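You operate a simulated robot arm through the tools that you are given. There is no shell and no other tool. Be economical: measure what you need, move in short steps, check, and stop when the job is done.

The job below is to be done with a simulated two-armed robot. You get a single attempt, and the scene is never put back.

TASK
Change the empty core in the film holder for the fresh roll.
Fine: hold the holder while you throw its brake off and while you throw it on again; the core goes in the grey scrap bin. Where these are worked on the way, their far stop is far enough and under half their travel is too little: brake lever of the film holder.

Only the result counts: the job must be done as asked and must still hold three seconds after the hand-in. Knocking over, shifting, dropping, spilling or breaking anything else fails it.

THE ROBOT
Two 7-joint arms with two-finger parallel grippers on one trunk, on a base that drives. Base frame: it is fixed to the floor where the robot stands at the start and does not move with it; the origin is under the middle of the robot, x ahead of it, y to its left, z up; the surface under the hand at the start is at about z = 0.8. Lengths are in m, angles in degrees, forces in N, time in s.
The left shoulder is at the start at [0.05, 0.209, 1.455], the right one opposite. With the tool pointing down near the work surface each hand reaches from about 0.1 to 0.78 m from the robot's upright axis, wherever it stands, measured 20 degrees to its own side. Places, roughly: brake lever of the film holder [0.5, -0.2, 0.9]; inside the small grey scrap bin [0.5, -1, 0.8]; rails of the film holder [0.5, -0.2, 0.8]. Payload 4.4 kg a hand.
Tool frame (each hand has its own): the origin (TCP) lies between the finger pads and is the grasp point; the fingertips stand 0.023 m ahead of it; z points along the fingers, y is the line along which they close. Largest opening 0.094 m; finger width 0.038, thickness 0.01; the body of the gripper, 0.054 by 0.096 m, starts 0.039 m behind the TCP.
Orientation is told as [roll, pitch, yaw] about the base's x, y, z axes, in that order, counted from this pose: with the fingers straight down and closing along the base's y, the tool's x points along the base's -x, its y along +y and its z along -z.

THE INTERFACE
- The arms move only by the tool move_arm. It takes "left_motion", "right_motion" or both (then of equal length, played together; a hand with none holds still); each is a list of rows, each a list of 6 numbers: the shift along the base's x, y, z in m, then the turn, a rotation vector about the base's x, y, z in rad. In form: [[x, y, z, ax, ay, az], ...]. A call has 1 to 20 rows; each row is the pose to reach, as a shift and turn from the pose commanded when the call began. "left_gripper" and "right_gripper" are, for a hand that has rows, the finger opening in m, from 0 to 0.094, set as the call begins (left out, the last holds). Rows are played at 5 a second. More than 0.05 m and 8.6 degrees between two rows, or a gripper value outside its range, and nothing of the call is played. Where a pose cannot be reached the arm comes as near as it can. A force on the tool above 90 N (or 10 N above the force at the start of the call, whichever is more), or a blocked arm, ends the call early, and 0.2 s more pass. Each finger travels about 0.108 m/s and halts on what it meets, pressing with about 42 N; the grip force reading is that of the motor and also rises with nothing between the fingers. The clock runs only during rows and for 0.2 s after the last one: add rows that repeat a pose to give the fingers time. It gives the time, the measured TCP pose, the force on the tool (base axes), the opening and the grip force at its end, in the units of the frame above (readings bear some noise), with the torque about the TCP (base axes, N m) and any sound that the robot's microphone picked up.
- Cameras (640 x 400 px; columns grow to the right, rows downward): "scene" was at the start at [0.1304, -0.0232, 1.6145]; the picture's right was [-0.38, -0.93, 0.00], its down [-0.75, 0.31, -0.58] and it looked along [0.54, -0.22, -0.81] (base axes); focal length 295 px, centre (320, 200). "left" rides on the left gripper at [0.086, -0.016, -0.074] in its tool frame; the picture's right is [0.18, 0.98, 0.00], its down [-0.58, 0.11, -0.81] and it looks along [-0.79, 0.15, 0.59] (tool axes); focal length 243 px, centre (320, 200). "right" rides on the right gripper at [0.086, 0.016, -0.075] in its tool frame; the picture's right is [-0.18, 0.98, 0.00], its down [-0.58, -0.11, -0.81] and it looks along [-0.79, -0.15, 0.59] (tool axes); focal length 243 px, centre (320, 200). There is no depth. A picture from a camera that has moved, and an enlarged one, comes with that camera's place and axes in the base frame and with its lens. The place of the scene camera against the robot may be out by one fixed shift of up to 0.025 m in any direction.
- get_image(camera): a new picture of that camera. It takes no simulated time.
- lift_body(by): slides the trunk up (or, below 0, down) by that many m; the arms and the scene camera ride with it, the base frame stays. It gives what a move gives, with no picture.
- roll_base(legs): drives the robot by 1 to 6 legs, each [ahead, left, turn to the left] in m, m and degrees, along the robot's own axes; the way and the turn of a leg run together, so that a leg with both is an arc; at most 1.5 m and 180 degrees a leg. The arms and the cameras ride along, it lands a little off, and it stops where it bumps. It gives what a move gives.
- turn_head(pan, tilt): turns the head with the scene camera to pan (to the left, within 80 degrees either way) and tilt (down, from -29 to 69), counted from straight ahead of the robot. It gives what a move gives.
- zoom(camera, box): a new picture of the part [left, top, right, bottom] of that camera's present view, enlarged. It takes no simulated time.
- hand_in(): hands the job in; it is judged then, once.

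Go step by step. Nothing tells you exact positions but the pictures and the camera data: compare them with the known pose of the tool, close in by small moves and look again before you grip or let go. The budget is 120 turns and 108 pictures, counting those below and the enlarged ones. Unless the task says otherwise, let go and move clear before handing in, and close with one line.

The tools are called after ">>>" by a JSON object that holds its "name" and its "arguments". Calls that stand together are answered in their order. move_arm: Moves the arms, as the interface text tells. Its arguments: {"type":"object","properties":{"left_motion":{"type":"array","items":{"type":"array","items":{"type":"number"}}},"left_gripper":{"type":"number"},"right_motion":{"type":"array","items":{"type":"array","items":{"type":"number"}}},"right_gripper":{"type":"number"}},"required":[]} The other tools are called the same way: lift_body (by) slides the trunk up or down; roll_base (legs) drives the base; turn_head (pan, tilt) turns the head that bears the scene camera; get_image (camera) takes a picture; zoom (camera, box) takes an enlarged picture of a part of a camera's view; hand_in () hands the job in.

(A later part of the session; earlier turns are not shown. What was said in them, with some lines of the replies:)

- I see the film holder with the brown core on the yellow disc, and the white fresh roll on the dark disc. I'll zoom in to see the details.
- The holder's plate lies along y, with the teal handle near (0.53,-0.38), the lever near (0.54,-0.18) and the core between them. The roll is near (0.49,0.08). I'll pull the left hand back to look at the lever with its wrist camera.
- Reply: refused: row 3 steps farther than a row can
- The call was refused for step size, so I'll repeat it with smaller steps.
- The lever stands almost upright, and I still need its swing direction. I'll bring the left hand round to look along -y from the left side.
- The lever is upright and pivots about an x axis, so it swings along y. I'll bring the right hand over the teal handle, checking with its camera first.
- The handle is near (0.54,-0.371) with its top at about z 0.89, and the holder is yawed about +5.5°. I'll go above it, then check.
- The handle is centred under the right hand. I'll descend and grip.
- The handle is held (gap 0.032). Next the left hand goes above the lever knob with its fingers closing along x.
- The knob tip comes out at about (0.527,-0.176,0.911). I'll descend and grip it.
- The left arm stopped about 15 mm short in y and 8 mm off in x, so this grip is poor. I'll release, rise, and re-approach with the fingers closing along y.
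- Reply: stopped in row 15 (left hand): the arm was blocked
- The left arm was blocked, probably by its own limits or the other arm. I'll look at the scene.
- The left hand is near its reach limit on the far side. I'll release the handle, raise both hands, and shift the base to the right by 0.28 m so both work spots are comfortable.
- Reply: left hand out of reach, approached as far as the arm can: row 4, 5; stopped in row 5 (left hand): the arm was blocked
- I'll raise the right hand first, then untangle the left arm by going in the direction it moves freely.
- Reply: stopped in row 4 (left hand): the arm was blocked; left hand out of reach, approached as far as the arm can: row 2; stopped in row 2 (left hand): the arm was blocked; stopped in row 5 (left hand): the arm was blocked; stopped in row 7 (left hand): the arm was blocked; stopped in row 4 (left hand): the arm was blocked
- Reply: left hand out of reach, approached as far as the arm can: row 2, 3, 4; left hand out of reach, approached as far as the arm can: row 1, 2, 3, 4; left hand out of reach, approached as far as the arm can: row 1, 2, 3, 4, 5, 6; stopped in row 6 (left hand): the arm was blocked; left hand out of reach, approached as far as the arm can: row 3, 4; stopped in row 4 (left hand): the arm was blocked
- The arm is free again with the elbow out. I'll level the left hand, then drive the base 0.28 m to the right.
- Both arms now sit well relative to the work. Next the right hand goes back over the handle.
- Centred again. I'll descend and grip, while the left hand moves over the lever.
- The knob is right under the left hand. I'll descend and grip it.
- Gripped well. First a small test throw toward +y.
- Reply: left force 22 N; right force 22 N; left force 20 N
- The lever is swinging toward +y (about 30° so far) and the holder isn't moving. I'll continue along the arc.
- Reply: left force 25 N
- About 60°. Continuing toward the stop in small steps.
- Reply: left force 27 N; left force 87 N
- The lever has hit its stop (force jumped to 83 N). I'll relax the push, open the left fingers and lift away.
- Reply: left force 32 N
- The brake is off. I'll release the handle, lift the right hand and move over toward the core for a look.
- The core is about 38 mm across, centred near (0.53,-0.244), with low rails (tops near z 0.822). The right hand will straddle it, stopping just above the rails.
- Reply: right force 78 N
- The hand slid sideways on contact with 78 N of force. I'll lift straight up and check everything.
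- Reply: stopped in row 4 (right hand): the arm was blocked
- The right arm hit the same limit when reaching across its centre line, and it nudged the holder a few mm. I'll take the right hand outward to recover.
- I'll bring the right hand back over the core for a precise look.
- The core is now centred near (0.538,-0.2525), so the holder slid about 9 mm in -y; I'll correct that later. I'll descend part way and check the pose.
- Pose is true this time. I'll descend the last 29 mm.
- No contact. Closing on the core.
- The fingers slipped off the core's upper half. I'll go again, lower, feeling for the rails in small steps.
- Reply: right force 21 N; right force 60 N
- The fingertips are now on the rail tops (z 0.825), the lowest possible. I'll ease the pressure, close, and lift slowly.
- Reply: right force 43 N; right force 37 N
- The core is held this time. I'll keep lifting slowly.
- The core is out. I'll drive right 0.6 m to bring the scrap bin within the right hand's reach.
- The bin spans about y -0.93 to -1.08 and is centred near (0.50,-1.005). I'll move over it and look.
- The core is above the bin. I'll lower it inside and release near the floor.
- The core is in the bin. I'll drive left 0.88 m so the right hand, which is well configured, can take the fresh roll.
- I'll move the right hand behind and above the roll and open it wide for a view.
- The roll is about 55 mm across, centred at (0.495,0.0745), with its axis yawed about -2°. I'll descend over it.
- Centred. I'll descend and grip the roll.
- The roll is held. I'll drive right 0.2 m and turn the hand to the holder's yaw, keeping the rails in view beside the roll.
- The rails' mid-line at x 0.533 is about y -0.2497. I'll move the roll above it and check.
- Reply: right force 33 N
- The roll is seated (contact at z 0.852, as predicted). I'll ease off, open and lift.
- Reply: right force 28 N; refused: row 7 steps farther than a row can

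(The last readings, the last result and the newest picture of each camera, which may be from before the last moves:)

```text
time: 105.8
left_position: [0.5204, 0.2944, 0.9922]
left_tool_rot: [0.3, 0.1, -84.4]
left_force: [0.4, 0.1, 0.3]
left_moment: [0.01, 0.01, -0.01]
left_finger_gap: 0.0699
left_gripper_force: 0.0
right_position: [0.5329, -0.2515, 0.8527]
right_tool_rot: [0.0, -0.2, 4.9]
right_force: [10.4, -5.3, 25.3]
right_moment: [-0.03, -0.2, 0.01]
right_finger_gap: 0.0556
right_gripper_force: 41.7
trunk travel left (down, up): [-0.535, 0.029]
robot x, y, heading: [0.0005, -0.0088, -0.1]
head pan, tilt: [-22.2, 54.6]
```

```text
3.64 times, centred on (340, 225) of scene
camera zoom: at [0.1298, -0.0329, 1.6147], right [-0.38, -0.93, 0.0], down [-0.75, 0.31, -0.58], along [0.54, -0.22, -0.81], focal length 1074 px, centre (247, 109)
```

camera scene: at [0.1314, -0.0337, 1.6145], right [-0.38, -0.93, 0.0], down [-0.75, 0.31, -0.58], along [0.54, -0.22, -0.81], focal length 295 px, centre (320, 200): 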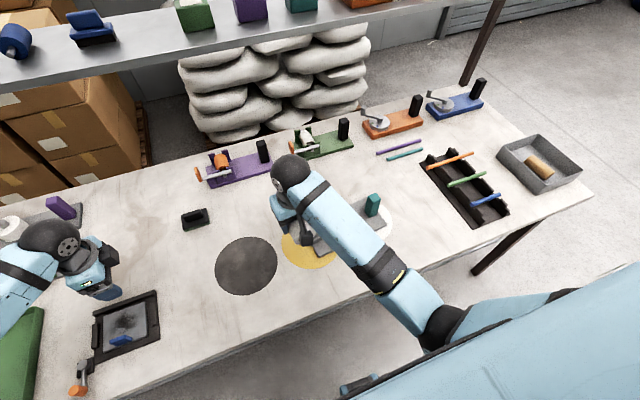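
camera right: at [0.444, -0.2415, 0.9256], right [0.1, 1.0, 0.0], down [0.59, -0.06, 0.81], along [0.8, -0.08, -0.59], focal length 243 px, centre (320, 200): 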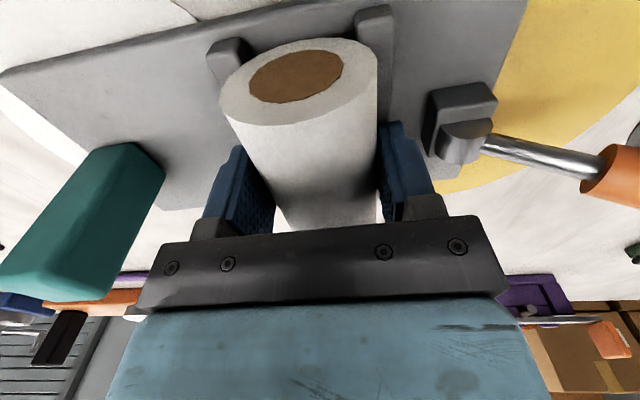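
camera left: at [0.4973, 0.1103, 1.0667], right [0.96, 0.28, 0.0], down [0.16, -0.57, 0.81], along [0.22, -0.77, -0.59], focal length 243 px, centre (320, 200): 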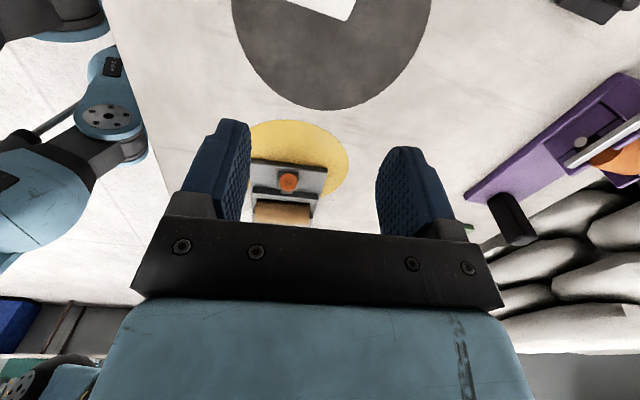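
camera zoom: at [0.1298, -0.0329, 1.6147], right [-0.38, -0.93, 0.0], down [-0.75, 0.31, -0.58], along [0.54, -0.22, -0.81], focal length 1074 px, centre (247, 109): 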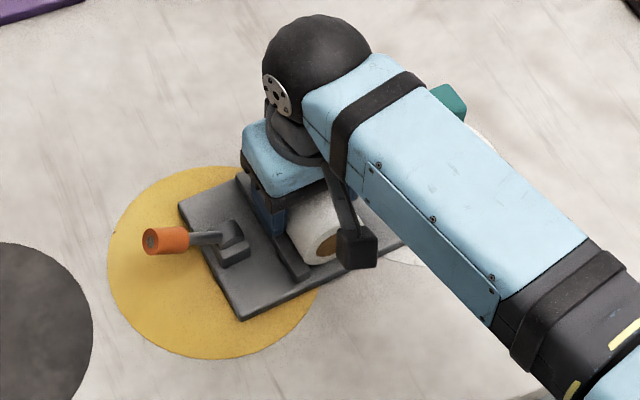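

>>> {"name": "move_arm", "arguments": {"right_motion": [[0, 0, 0, 0, 0, 0], [0, 0, 0, 0, 0, 0], [0, 0, 0, 0, 0, 0], [0, 0, 0.03, 0, 0, 0], [0, 0, 0.07, 0, 0, 0], [0, 0, 0.11, 0, 0, 0], [-0.02, -0.02, 0.14, 0, 0, 0], [-0.03, -0.06, 0.14, 0, 0, 0], [-0.03, -0.1, 0.14, 0, 0, 0]], "right_gripper": 0.07}}

>>> {"name": "get_image", "arguments": {"camera": "right"}}

>>> {"name": "zoom", "arguments": {"camera": "scene", "box": [260, 170, 420, 280]}}

```text
time: 107.8
left_position: [0.522, 0.2943, 0.9912]
left_tool_rot: [0.2, 0.0, -84.4]
left_force: [0.2, -0.9, -0.2]
left_moment: [0.02, -0.01, 0.0]
left_finger_gap: 0.0701
left_gripper_force: 0.0
right_position: [0.5039, -0.3528, 0.992]
right_tool_rot: [0.1, -0.1, 4.9]
right_force: [-0.2, -0.7, 0.1]
right_moment: [0.01, 0.02, 0.01]
right_finger_gap: 0.0701
right_gripper_force: 0.2
trunk travel left (down, up): [-0.535, 0.029]
robot x, y, heading: [-0.001, -0.0148, 0.2]
head pan, tilt: [-22.2, 54.6]
```

```text
17 pictures are left
camera right: at [0.4152, -0.343, 1.0649], right [0.1, 1.0, 0.0], down [0.59, -0.06, 0.81], along [0.8, -0.08, -0.59], focal length 243 px, centre (320, 200)
```

right: 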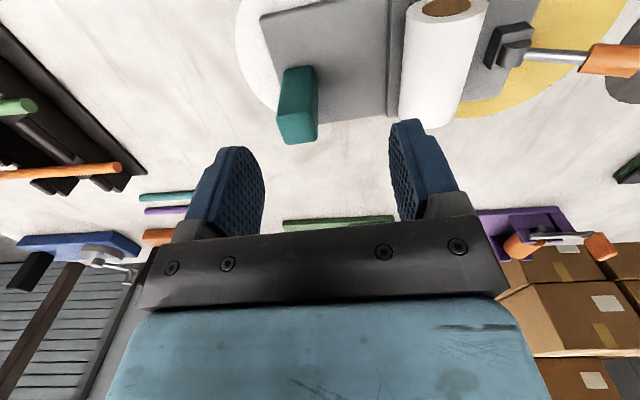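

```text
3.64 times, centred on (340, 225) of scene
camera zoom: at [0.1314, -0.0348, 1.6144], right [-0.38, -0.93, 0.0], down [-0.75, 0.31, -0.58], along [0.54, -0.22, -0.82], focal length 1074 px, centre (247, 109)
```

zoom: 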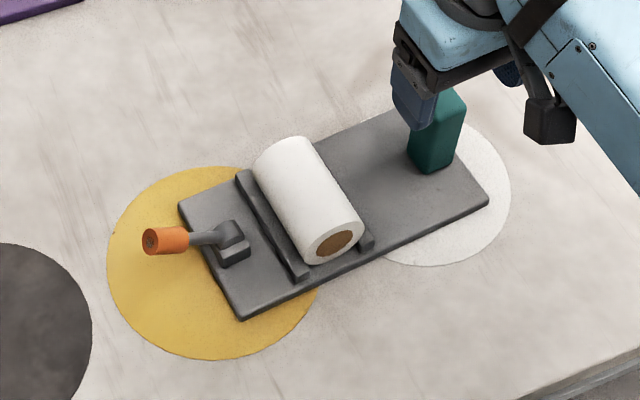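

The roll sits between the rails and the handle is at about y -0.375, so the holder is nearly where it was. I'll drive right 0.255 m for the brake.

>>> {"name": "roll_base", "arguments": {"legs": [[0, -0.255, 0]]}}

>>> {"name": "move_arm", "arguments": {"right_motion": [[0, 0.045, 0, 0, 0, 0], [0, 0.09, 0, 0, 0, 0], [0.01, 0.135, 0, 0, 0, 0], [0.02, 0.18, 0, 0, 0, 0], [0.035, 0.22, 0, 0, 0, 0], [0.037, 0.233, -0.02, 0, 0, 0.008], [0.037, 0.233, -0.03, 0, 0, 0.008]], "right_gripper": 0.08}}

>>> {"name": "get_image", "arguments": {"camera": "right"}}

>>> {"name": "get_image", "arguments": {"camera": "left"}}

```text
time: 110.7
left_position: [0.5224, 0.0378, 0.9915]
left_tool_rot: [0.3, 0.1, -84.6]
left_force: [0.5, -1.1, -0.5]
left_moment: [0.01, -0.03, -0.02]
left_finger_gap: 0.07
left_gripper_force: 0.0
right_position: [0.5026, -0.6095, 0.9909]
right_tool_rot: [0.1, -0.1, 4.8]
right_force: [-0.1, -0.4, -0.9]
right_moment: [0.01, 0.01, 0.02]
right_finger_gap: 0.0698
right_gripper_force: 0.0
trunk travel left (down, up): [-0.535, 0.029]
robot x, y, heading: [0.0027, -0.2606, -0.3]
head pan, tilt: [-22.2, 54.6]
```

```text
time: 112.2
left_position: [0.5225, 0.0379, 0.9911]
left_tool_rot: [0.2, 0.2, -84.5]
left_force: [0.1, -0.4, -0.5]
left_moment: [-0.04, 0.0, -0.03]
left_finger_gap: 0.0699
left_gripper_force: 0.0
right_position: [0.5395, -0.3751, 0.9622]
right_tool_rot: [0.0, 0.0, 5.3]
right_force: [0.1, 0.1, -0.4]
right_moment: [0.0, 0.01, 0.02]
right_finger_gap: 0.0802
right_gripper_force: 0.1
trunk travel left (down, up): [-0.535, 0.029]
robot x, y, heading: [0.0036, -0.2631, -0.1]
head pan, tilt: [-22.2, 54.6]
```

```text
15 pictures are left
camera right: at [0.4503, -0.3656, 1.0358], right [0.09, 1.0, 0.0], down [0.59, -0.06, 0.81], along [0.8, -0.07, -0.59], focal length 243 px, centre (320, 200)
```

right: 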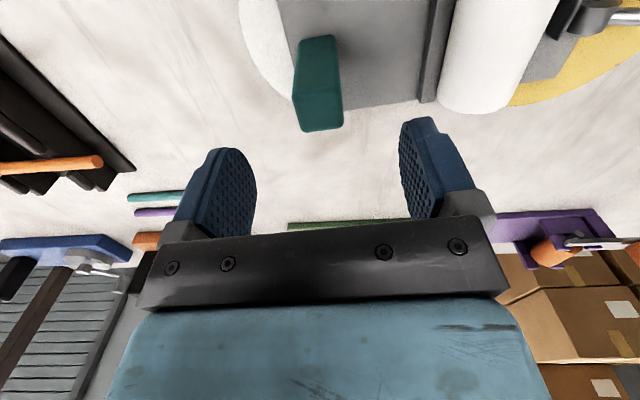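

```text
14 pictures are left
camera left: at [0.4975, 0.1234, 1.0665], right [0.96, 0.28, 0.0], down [0.16, -0.57, 0.81], along [0.23, -0.77, -0.59], focal length 243 px, centre (320, 200)
```

left: 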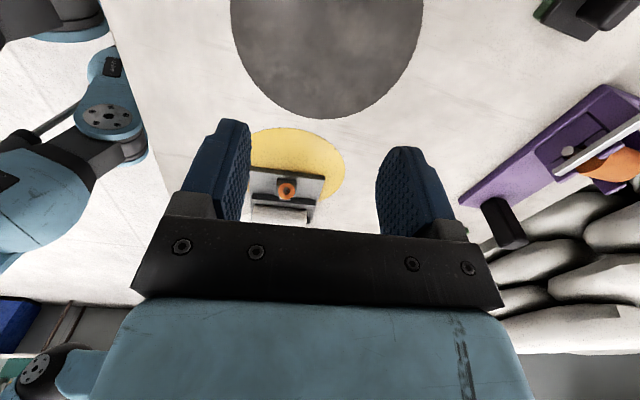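

Centred on the handle. I'll descend and grip it, and bring the left hand above the lowered knob.

>>> {"name": "move_arm", "arguments": {"right_motion": [[0.001, 0, -0.04, 0, 0, 0], [0.002, 0, -0.08, 0, 0, 0], [0.002, 0, -0.095, 0, 0, 0], [0.002, 0, -0.095, 0, 0, 0]]}}

>>> {"name": "move_arm", "arguments": {"right_motion": [[0, 0, 0, 0, 0, 0], [0, 0, 0, 0, 0, 0], [0, 0, 0, 0, 0, 0], [0, 0, 0, 0, 0, 0], [0, 0, 0, 0, 0, 0]], "right_gripper": 0.0, "left_motion": [[0, -0.04, 0, 0, 0, 0], [0, -0.08, 0, 0, 0, 0], [0, -0.12, 0, 0, 0, 0], [0, -0.15, -0.01, 0, 0, 0], [0, -0.158, -0.02, 0, 0, 0]]}}

>>> {"name": "get_image", "arguments": {"camera": "left"}}

>>> {"name": "zoom", "arguments": {"camera": "scene", "box": [150, 180, 320, 310]}}

```text
time: 113.2
left_position: [0.5215, 0.0382, 0.9926]
left_tool_rot: [0.2, 0.1, -84.5]
left_force: [-0.1, -0.5, -0.4]
left_moment: [0.01, 0.03, 0.0]
left_finger_gap: 0.0701
left_gripper_force: 0.0
right_position: [0.5416, -0.3748, 0.8686]
right_tool_rot: [0.0, -0.1, 5.3]
right_force: [-0.1, -0.4, -0.3]
right_moment: [0.01, 0.0, -0.02]
right_finger_gap: 0.0802
right_gripper_force: 0.1
trunk travel left (down, up): [-0.535, 0.029]
robot x, y, heading: [-0.0024, -0.2654, -0.3]
head pan, tilt: [-22.2, 54.6]
```

```text
time: 114.5
left_position: [0.5244, -0.119, 0.9714]
left_tool_rot: [0.2, 0.0, -84.5]
left_force: [0.3, -1.0, 0.2]
left_moment: [-0.01, 0.02, 0.01]
left_finger_gap: 0.0701
left_gripper_force: 0.1
right_position: [0.5415, -0.3749, 0.8679]
right_tool_rot: [0.0, -0.1, 5.3]
right_force: [0.2, -0.2, 1.9]
right_moment: [-0.01, -0.3, 0.05]
right_finger_gap: 0.0318
right_gripper_force: 42.1
trunk travel left (down, up): [-0.535, 0.029]
robot x, y, heading: [0.0039, -0.2649, -0.3]
head pan, tilt: [-22.2, 54.6]
```

```text
13 pictures are left
camera left: at [0.4984, -0.0338, 1.0464], right [0.96, 0.28, 0.0], down [0.16, -0.57, 0.81], along [0.23, -0.77, -0.59], focal length 243 px, centre (320, 200)
```

left: 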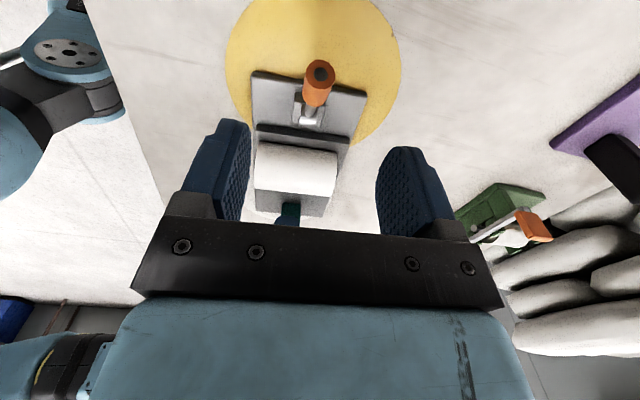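

```text
3.08 times, centred on (235, 245) of scene
camera zoom: at [0.1306, -0.2891, 1.6145], right [-0.38, -0.93, 0.0], down [-0.75, 0.31, -0.58], along [0.54, -0.22, -0.81], focal length 908 px, centre (582, 62)
```

zoom: 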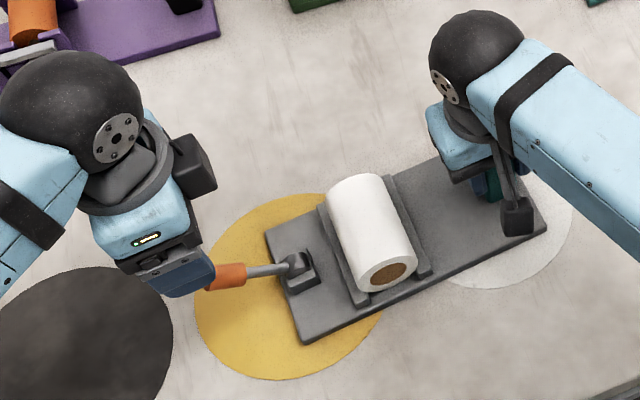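

The lowered lever leans about 58°, putting the knob centre near (0.524,-0.127,0.865). I'll descend with open fingers straddling it and grip.

>>> {"name": "move_arm", "arguments": {"left_motion": [[-0.001, -0.004, -0.04, 0, 0, 0], [-0.001, -0.008, -0.08, 0, 0, 0], [-0.001, -0.008, -0.105, 0, 0, 0], [-0.001, -0.008, -0.105, 0, 0, 0]]}}

>>> {"name": "move_arm", "arguments": {"left_motion": [[0, 0, 0, 0, 0, 0], [0, 0, 0, 0, 0, 0], [0, 0, 0, 0, 0, 0], [0, 0, 0, 0, 0, 0]], "left_gripper": 0.0}}

>>> {"name": "get_image", "arguments": {"camera": "left"}}

```text
time: 115.5
left_position: [0.5192, -0.1295, 0.8659]
left_tool_rot: [0.2, 0.1, -84.5]
left_force: [-0.2, -0.1, -0.2]
left_moment: [-0.02, 0.03, 0.01]
left_finger_gap: 0.0701
left_gripper_force: 0.1
right_position: [0.5414, -0.3741, 0.8676]
right_tool_rot: [0.0, -0.1, 5.4]
right_force: [0.4, -0.6, 0.9]
right_moment: [-0.07, -0.27, -0.24]
right_finger_gap: 0.0315
right_gripper_force: 42.1
trunk travel left (down, up): [-0.535, 0.029]
robot x, y, heading: [0.0018, -0.2648, -0.2]
head pan, tilt: [-22.2, 54.6]
```

```text
time: 116.5
left_position: [0.5197, -0.1285, 0.8672]
left_tool_rot: [0.3, 0.0, -84.5]
left_force: [8.7, 1.4, -0.3]
left_moment: [0.15, -0.18, 0.46]
left_finger_gap: 0.0202
left_gripper_force: 41.9
right_position: [0.5418, -0.3735, 0.868]
right_tool_rot: [0.0, -0.1, 5.2]
right_force: [-8.9, -1.0, 6.4]
right_moment: [-0.05, -0.13, 1.69]
right_finger_gap: 0.0321
right_gripper_force: 42.0
trunk travel left (down, up): [-0.535, 0.029]
robot x, y, heading: [0.0045, -0.2635, -0.3]
head pan, tilt: [-22.2, 54.6]
```

```text
11 pictures are left
camera left: at [0.4949, -0.0433, 0.9419], right [0.96, 0.28, 0.0], down [0.16, -0.57, 0.81], along [0.23, -0.77, -0.59], focal length 243 px, centre (320, 200)
```

left: 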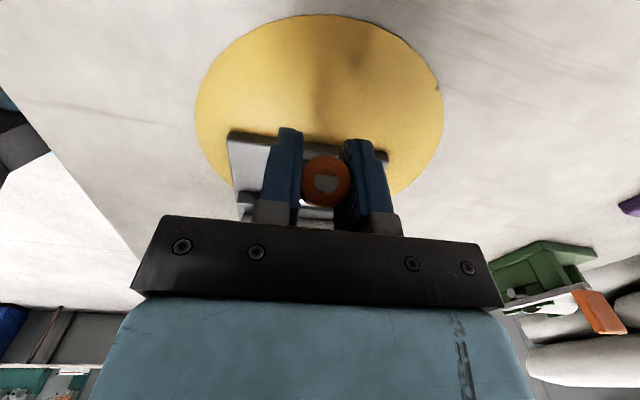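

Gripped. I'll swing the lever back up along its arc, first half.

>>> {"name": "move_arm", "arguments": {"left_motion": [[0.003, -0.004, 0.005, 0, 0, 0], [0.004, -0.008, 0.0093, 0, 0, 0], [0.005, -0.0145, 0.0148, 0, 0, 0], [0.006, -0.021, 0.0194, 0, 0, 0]]}}

>>> {"name": "move_arm", "arguments": {"left_motion": [[0.001, -0.0075, 0.0035, 0, 0, 0], [0.0015, -0.015, 0.0063, 0, 0, 0], [0.002, -0.023, 0.008, 0, 0, 0], [0.003, -0.0315, 0.0084, 0, 0, 0]]}}

>>> {"name": "get_image", "arguments": {"camera": "left"}}

```text
time: 117.5
left_position: [0.5271, -0.1508, 0.8855]
left_tool_rot: [0.1, 0.1, -84.5]
left_force: [-5.6, 17.1, -3.4]
left_moment: [1.07, 0.28, -0.16]
left_finger_gap: 0.0208
left_gripper_force: 41.9
right_position: [0.5428, -0.3751, 0.8671]
right_tool_rot: [-0.1, -0.1, 5.2]
right_force: [5.3, -19.8, 8.1]
right_moment: [0.37, -0.52, -0.83]
right_finger_gap: 0.032
right_gripper_force: 42.3
trunk travel left (down, up): [-0.535, 0.029]
robot x, y, heading: [0.0016, -0.2674, -0.1]
head pan, tilt: [-22.2, 54.6]
```

```text
time: 118.5
left_position: [0.5304, -0.1804, 0.8947]
left_tool_rot: [0.4, 0.1, -84.4]
left_force: [-8.4, 20.7, 10.7]
left_moment: [1.23, 0.38, 0.03]
left_finger_gap: 0.0205
left_gripper_force: 42.0
right_position: [0.5407, -0.376, 0.8676]
right_tool_rot: [0.0, -0.1, 5.3]
right_force: [8.6, -21.1, 0.5]
right_moment: [-0.39, -0.86, -1.54]
right_finger_gap: 0.0321
right_gripper_force: 42.1
trunk travel left (down, up): [-0.535, 0.029]
robot x, y, heading: [0.0034, -0.2671, 0.0]
head pan, tilt: [-22.2, 54.6]
```

```text
10 pictures are left
camera left: at [0.5057, -0.096, 0.9707], right [0.96, 0.28, 0.01], down [0.16, -0.57, 0.81], along [0.23, -0.77, -0.59], focal length 243 px, centre (320, 200)
```

left: 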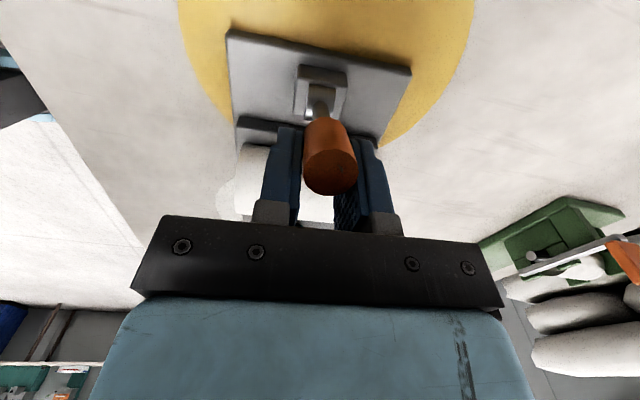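

The knob has slid toward the edge of the fingers and about 12° remains. I'll open, re-centre on the knob, and grip again.

>>> {"name": "move_arm", "arguments": {"left_motion": [[0, 0, 0, 0, 0, 0], [0, 0, 0, 0, 0, 0], [-0.002, 0.007, 0, 0, 0, 0], [-0.003, 0.014, 0, 0, 0, 0], [-0.003, 0.014, -0.003, 0, 0, 0]], "left_gripper": 0.05}}

>>> {"name": "get_image", "arguments": {"camera": "left"}}

```text
time: 119.7
left_position: [0.5271, -0.1676, 0.8917]
left_tool_rot: [0.2, 0.1, -84.6]
left_force: [0.2, 0.0, 0.4]
left_moment: [0.0, 0.03, 0.02]
left_finger_gap: 0.0501
left_gripper_force: 0.1
right_position: [0.541, -0.3748, 0.8682]
right_tool_rot: [0.0, -0.1, 5.3]
right_force: [-0.5, 0.5, -1.0]
right_moment: [0.13, -0.21, 0.19]
right_finger_gap: 0.0313
right_gripper_force: 41.9
trunk travel left (down, up): [-0.535, 0.029]
robot x, y, heading: [0.0028, -0.2686, -0.3]
head pan, tilt: [-22.2, 54.6]
```

```text
9 pictures are left
camera left: at [0.502, -0.0816, 0.9668], right [0.96, 0.28, 0.0], down [0.16, -0.57, 0.81], along [0.23, -0.77, -0.59], focal length 243 px, centre (320, 200)
```

left: 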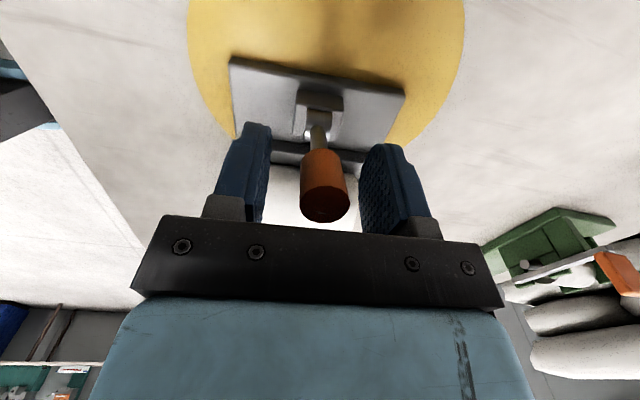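

>>> {"name": "move_arm", "arguments": {"left_motion": [[0, 0, 0, 0, 0, 0], [0, 0, 0, 0, 0, 0], [0, 0, 0, 0, 0, 0], [0, -0.005, 0.001, 0, 0, 0], [0.001, -0.01, 0.002, 0, 0, 0], [0.001, -0.015, 0.002, 0, 0, 0], [0.001, -0.019, 0.002, 0, 0, 0]], "left_gripper": 0.0}}

>>> {"name": "move_arm", "arguments": {"left_motion": [[0, -0.004, 0, 0, 0, 0], [0, -0.008, 0, 0, 0, 0]]}}

>>> {"name": "get_image", "arguments": {"camera": "left"}}

```text
time: 121.2
left_position: [0.5295, -0.1861, 0.894]
left_tool_rot: [0.3, 0.1, -84.6]
left_force: [-1.2, 20.2, 5.1]
left_moment: [1.09, 0.24, -0.01]
left_finger_gap: 0.0209
left_gripper_force: 42.1
right_position: [0.5419, -0.3765, 0.8673]
right_tool_rot: [-0.1, -0.2, 5.1]
right_force: [3.1, -25.4, 4.2]
right_moment: [-0.38, 0.55, 0.13]
right_finger_gap: 0.032
right_gripper_force: 41.7
trunk travel left (down, up): [-0.535, 0.029]
robot x, y, heading: [-0.0011, -0.2663, -0.4]
head pan, tilt: [-22.2, 54.6]
```

```text
time: 121.8
left_position: [0.5291, -0.1898, 0.8938]
left_tool_rot: [0.2, 0.3, -84.5]
left_force: [1.4, 36.8, 13.1]
left_moment: [0.46, 0.28, -0.05]
left_finger_gap: 0.0202
left_gripper_force: 42.0
right_position: [0.5414, -0.3751, 0.8659]
right_tool_rot: [-0.2, 0.0, 5.1]
right_force: [-1.0, -33.5, 0.3]
right_moment: [0.79, -0.18, 0.2]
right_finger_gap: 0.032
right_gripper_force: 42.3
trunk travel left (down, up): [-0.535, 0.029]
robot x, y, heading: [0.0025, -0.2689, -0.1]
head pan, tilt: [-22.2, 54.6]
```

```text
8 pictures are left
camera left: at [0.5037, -0.1055, 0.9684], right [0.96, 0.28, 0.01], down [0.16, -0.57, 0.8], along [0.23, -0.77, -0.59], focal length 243 px, centre (320, 200)
```

left: 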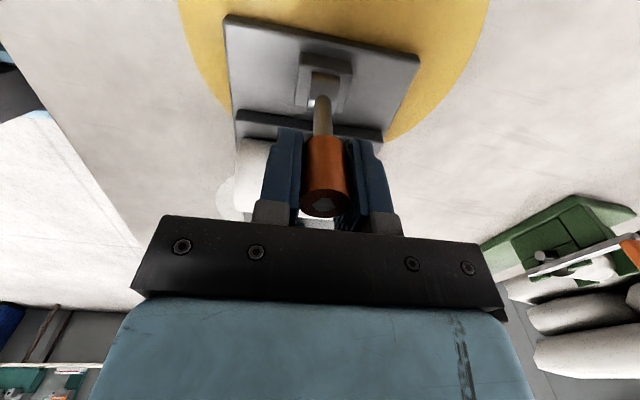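

Force rose to 37 N with the lever upright, so it is at its stop. I'll relax, open the left hand and lift it clear while still holding the handle.

>>> {"name": "move_arm", "arguments": {"left_motion": [[0, 0.004, 0, 0, 0, 0], [0, 0.006, 0, 0, 0, 0]]}}

>>> {"name": "move_arm", "arguments": {"left_motion": [[0, 0, 0, 0, 0, 0], [0, 0, 0, 0, 0, 0], [0, 0, 0, 0, 0, 0], [0, 0, 0.04, 0, 0, 0], [0, 0, 0.08, 0, 0, 0], [0, 0.03, 0.11, 0, 0, 0], [0, 0.07, 0.12, 0, 0, 0], [0, 0.11, 0.12, 0, 0, 0]], "left_gripper": 0.07}}

>>> {"name": "zoom", "arguments": {"camera": "left", "box": [230, 40, 390, 220]}}

>>> {"name": "zoom", "arguments": {"camera": "scene", "box": [150, 180, 320, 310]}}

```text
time: 122.5
left_position: [0.5274, -0.189, 0.8934]
left_tool_rot: [0.2, -0.1, -84.6]
left_force: [4.5, 15.4, 5.7]
left_moment: [-0.28, 0.18, -0.02]
left_finger_gap: 0.0204
left_gripper_force: 41.9
right_position: [0.5401, -0.373, 0.8672]
right_tool_rot: [0.1, 0.1, 5.4]
right_force: [-4.1, -20.3, 1.0]
right_moment: [-0.75, 0.02, 1.09]
right_finger_gap: 0.032
right_gripper_force: 42.1
trunk travel left (down, up): [-0.535, 0.029]
robot x, y, heading: [-0.0003, -0.2664, -0.0]
head pan, tilt: [-22.2, 54.6]
```

```text
time: 124.2
left_position: [0.5275, -0.0779, 1.0108]
left_tool_rot: [0.2, -0.1, -84.5]
left_force: [-0.3, -1.1, 0.7]
left_moment: [0.0, 0.0, -0.01]
left_finger_gap: 0.0699
left_gripper_force: 0.0
right_position: [0.5417, -0.3735, 0.868]
right_tool_rot: [0.0, -0.1, 5.3]
right_force: [-0.1, 0.7, 0.0]
right_moment: [0.19, 0.19, -0.05]
right_finger_gap: 0.0318
right_gripper_force: 41.7
trunk travel left (down, up): [-0.535, 0.029]
robot x, y, heading: [0.0017, -0.2647, -0.3]
head pan, tilt: [-22.2, 54.6]
```

```text
2.22 times, centred on (310, 130) of left
camera zoom: at [0.5038, 0.0079, 1.0858], right [0.96, 0.28, 0.0], down [0.16, -0.57, 0.81], along [0.23, -0.77, -0.59], focal length 539 px, centre (342, 356)
```

zoom: 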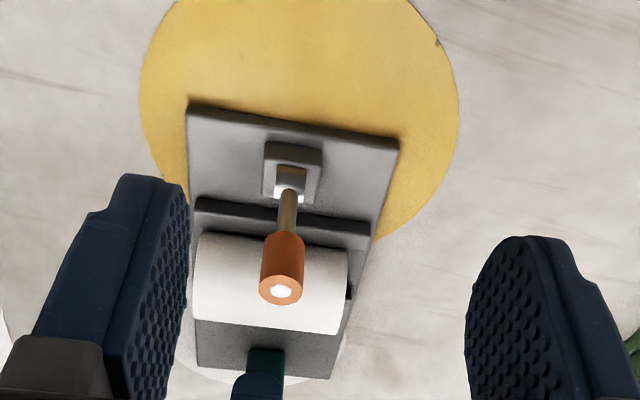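

```text
3.08 times, centred on (235, 245) of scene
camera zoom: at [0.1307, -0.2876, 1.6145], right [-0.38, -0.93, 0.0], down [-0.75, 0.31, -0.58], along [0.54, -0.22, -0.81], focal length 908 px, centre (582, 62)
```

zoom: 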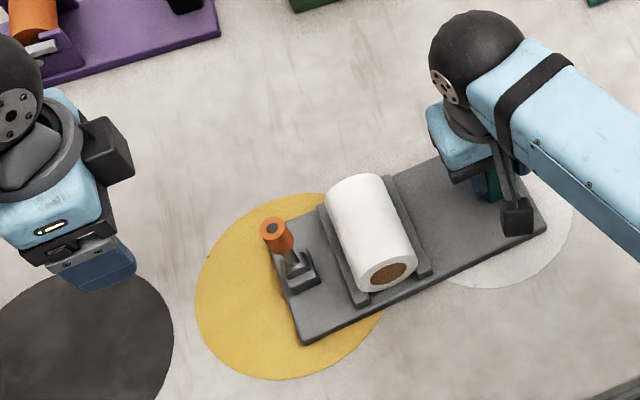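

The lever is upright as it was at the start, and the roll is seated. I'll release the handle and lift the right hand clear.

>>> {"name": "move_arm", "arguments": {"right_motion": [[0, 0, 0, 0, 0, 0], [0, 0, 0, 0, 0, 0], [0, 0, 0, 0, 0, 0], [0, 0, 0.04, 0, 0, 0], [0, 0, 0.08, 0, 0, 0], [0, 0, 0.12, 0, 0, 0], [0, -0.03, 0.15, 0, 0, 0], [0, -0.07, 0.16, 0, 0, 0], [0, -0.11, 0.16, 0, 0, 0]], "right_gripper": 0.08}}

>>> {"name": "get_image", "arguments": {"camera": "scene"}}

>>> {"name": "zoom", "arguments": {"camera": "scene", "box": [180, 200, 330, 310]}}

```text
time: 126.2
left_position: [0.5282, -0.0805, 1.0109]
left_tool_rot: [0.2, 0.2, -84.5]
left_force: [0.2, 0.2, 0.1]
left_moment: [0.02, -0.02, 0.0]
left_finger_gap: 0.0698
left_gripper_force: 0.1
right_position: [0.5402, -0.4871, 1.0263]
right_tool_rot: [0.1, 0.0, 5.3]
right_force: [-1.3, -0.3, 0.5]
right_moment: [0.0, -0.02, -0.02]
right_finger_gap: 0.0802
right_gripper_force: 0.0
trunk travel left (down, up): [-0.535, 0.029]
robot x, y, heading: [0.0004, -0.2664, 0.0]
head pan, tilt: [-22.2, 54.6]
```

```text
5 pictures are left
camera scene: at [0.1307, -0.2903, 1.6145], right [-0.38, -0.93, 0.0], down [-0.75, 0.31, -0.58], along [0.54, -0.22, -0.82], focal length 295 px, centre (320, 200)
```

scene: 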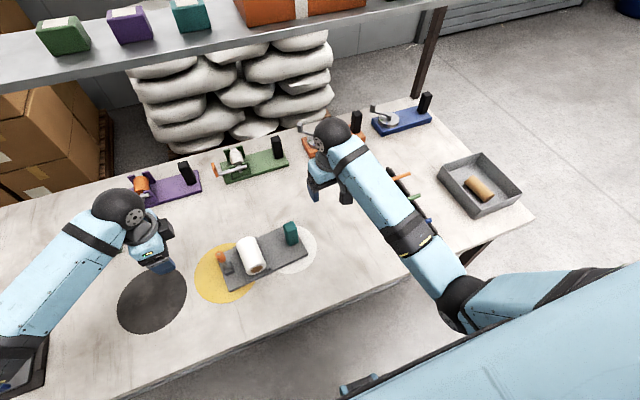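

```text
3.64 times, centred on (255, 255) of scene
camera zoom: at [0.1307, -0.2903, 1.6145], right [-0.38, -0.93, 0.0], down [-0.75, 0.31, -0.58], along [0.54, -0.22, -0.82], focal length 1074 px, centre (556, 0)
```

zoom: 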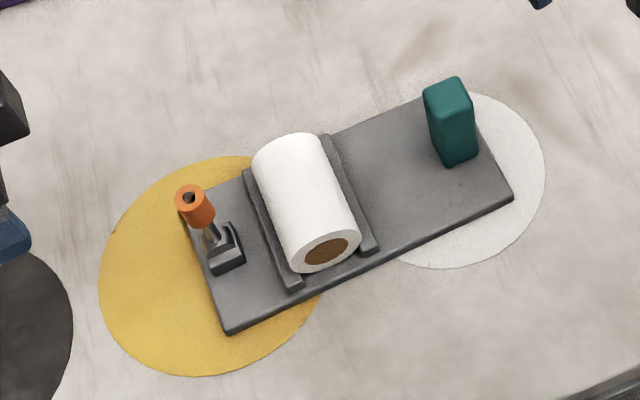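

The fresh roll sits between the rails, the brake lever is back upright, the core is in the bin and both hands are clear. I'm handing in.

>>> {"name": "hand_in", "arguments": {}}

```text
The job is handed in.
```

I changed the empty core for the fresh roll and handed the job in. The core is in the grey scrap bin, the roll is between the rails, and the brake is on again. I held the holder by its handle for both throws, and the lever reached its stop each time. On my first try at lifting the core, my hand pushed the holder up to about 9 mm. When I last measured it, before gripping it for the second throw, it was about 3 mm from where it started.
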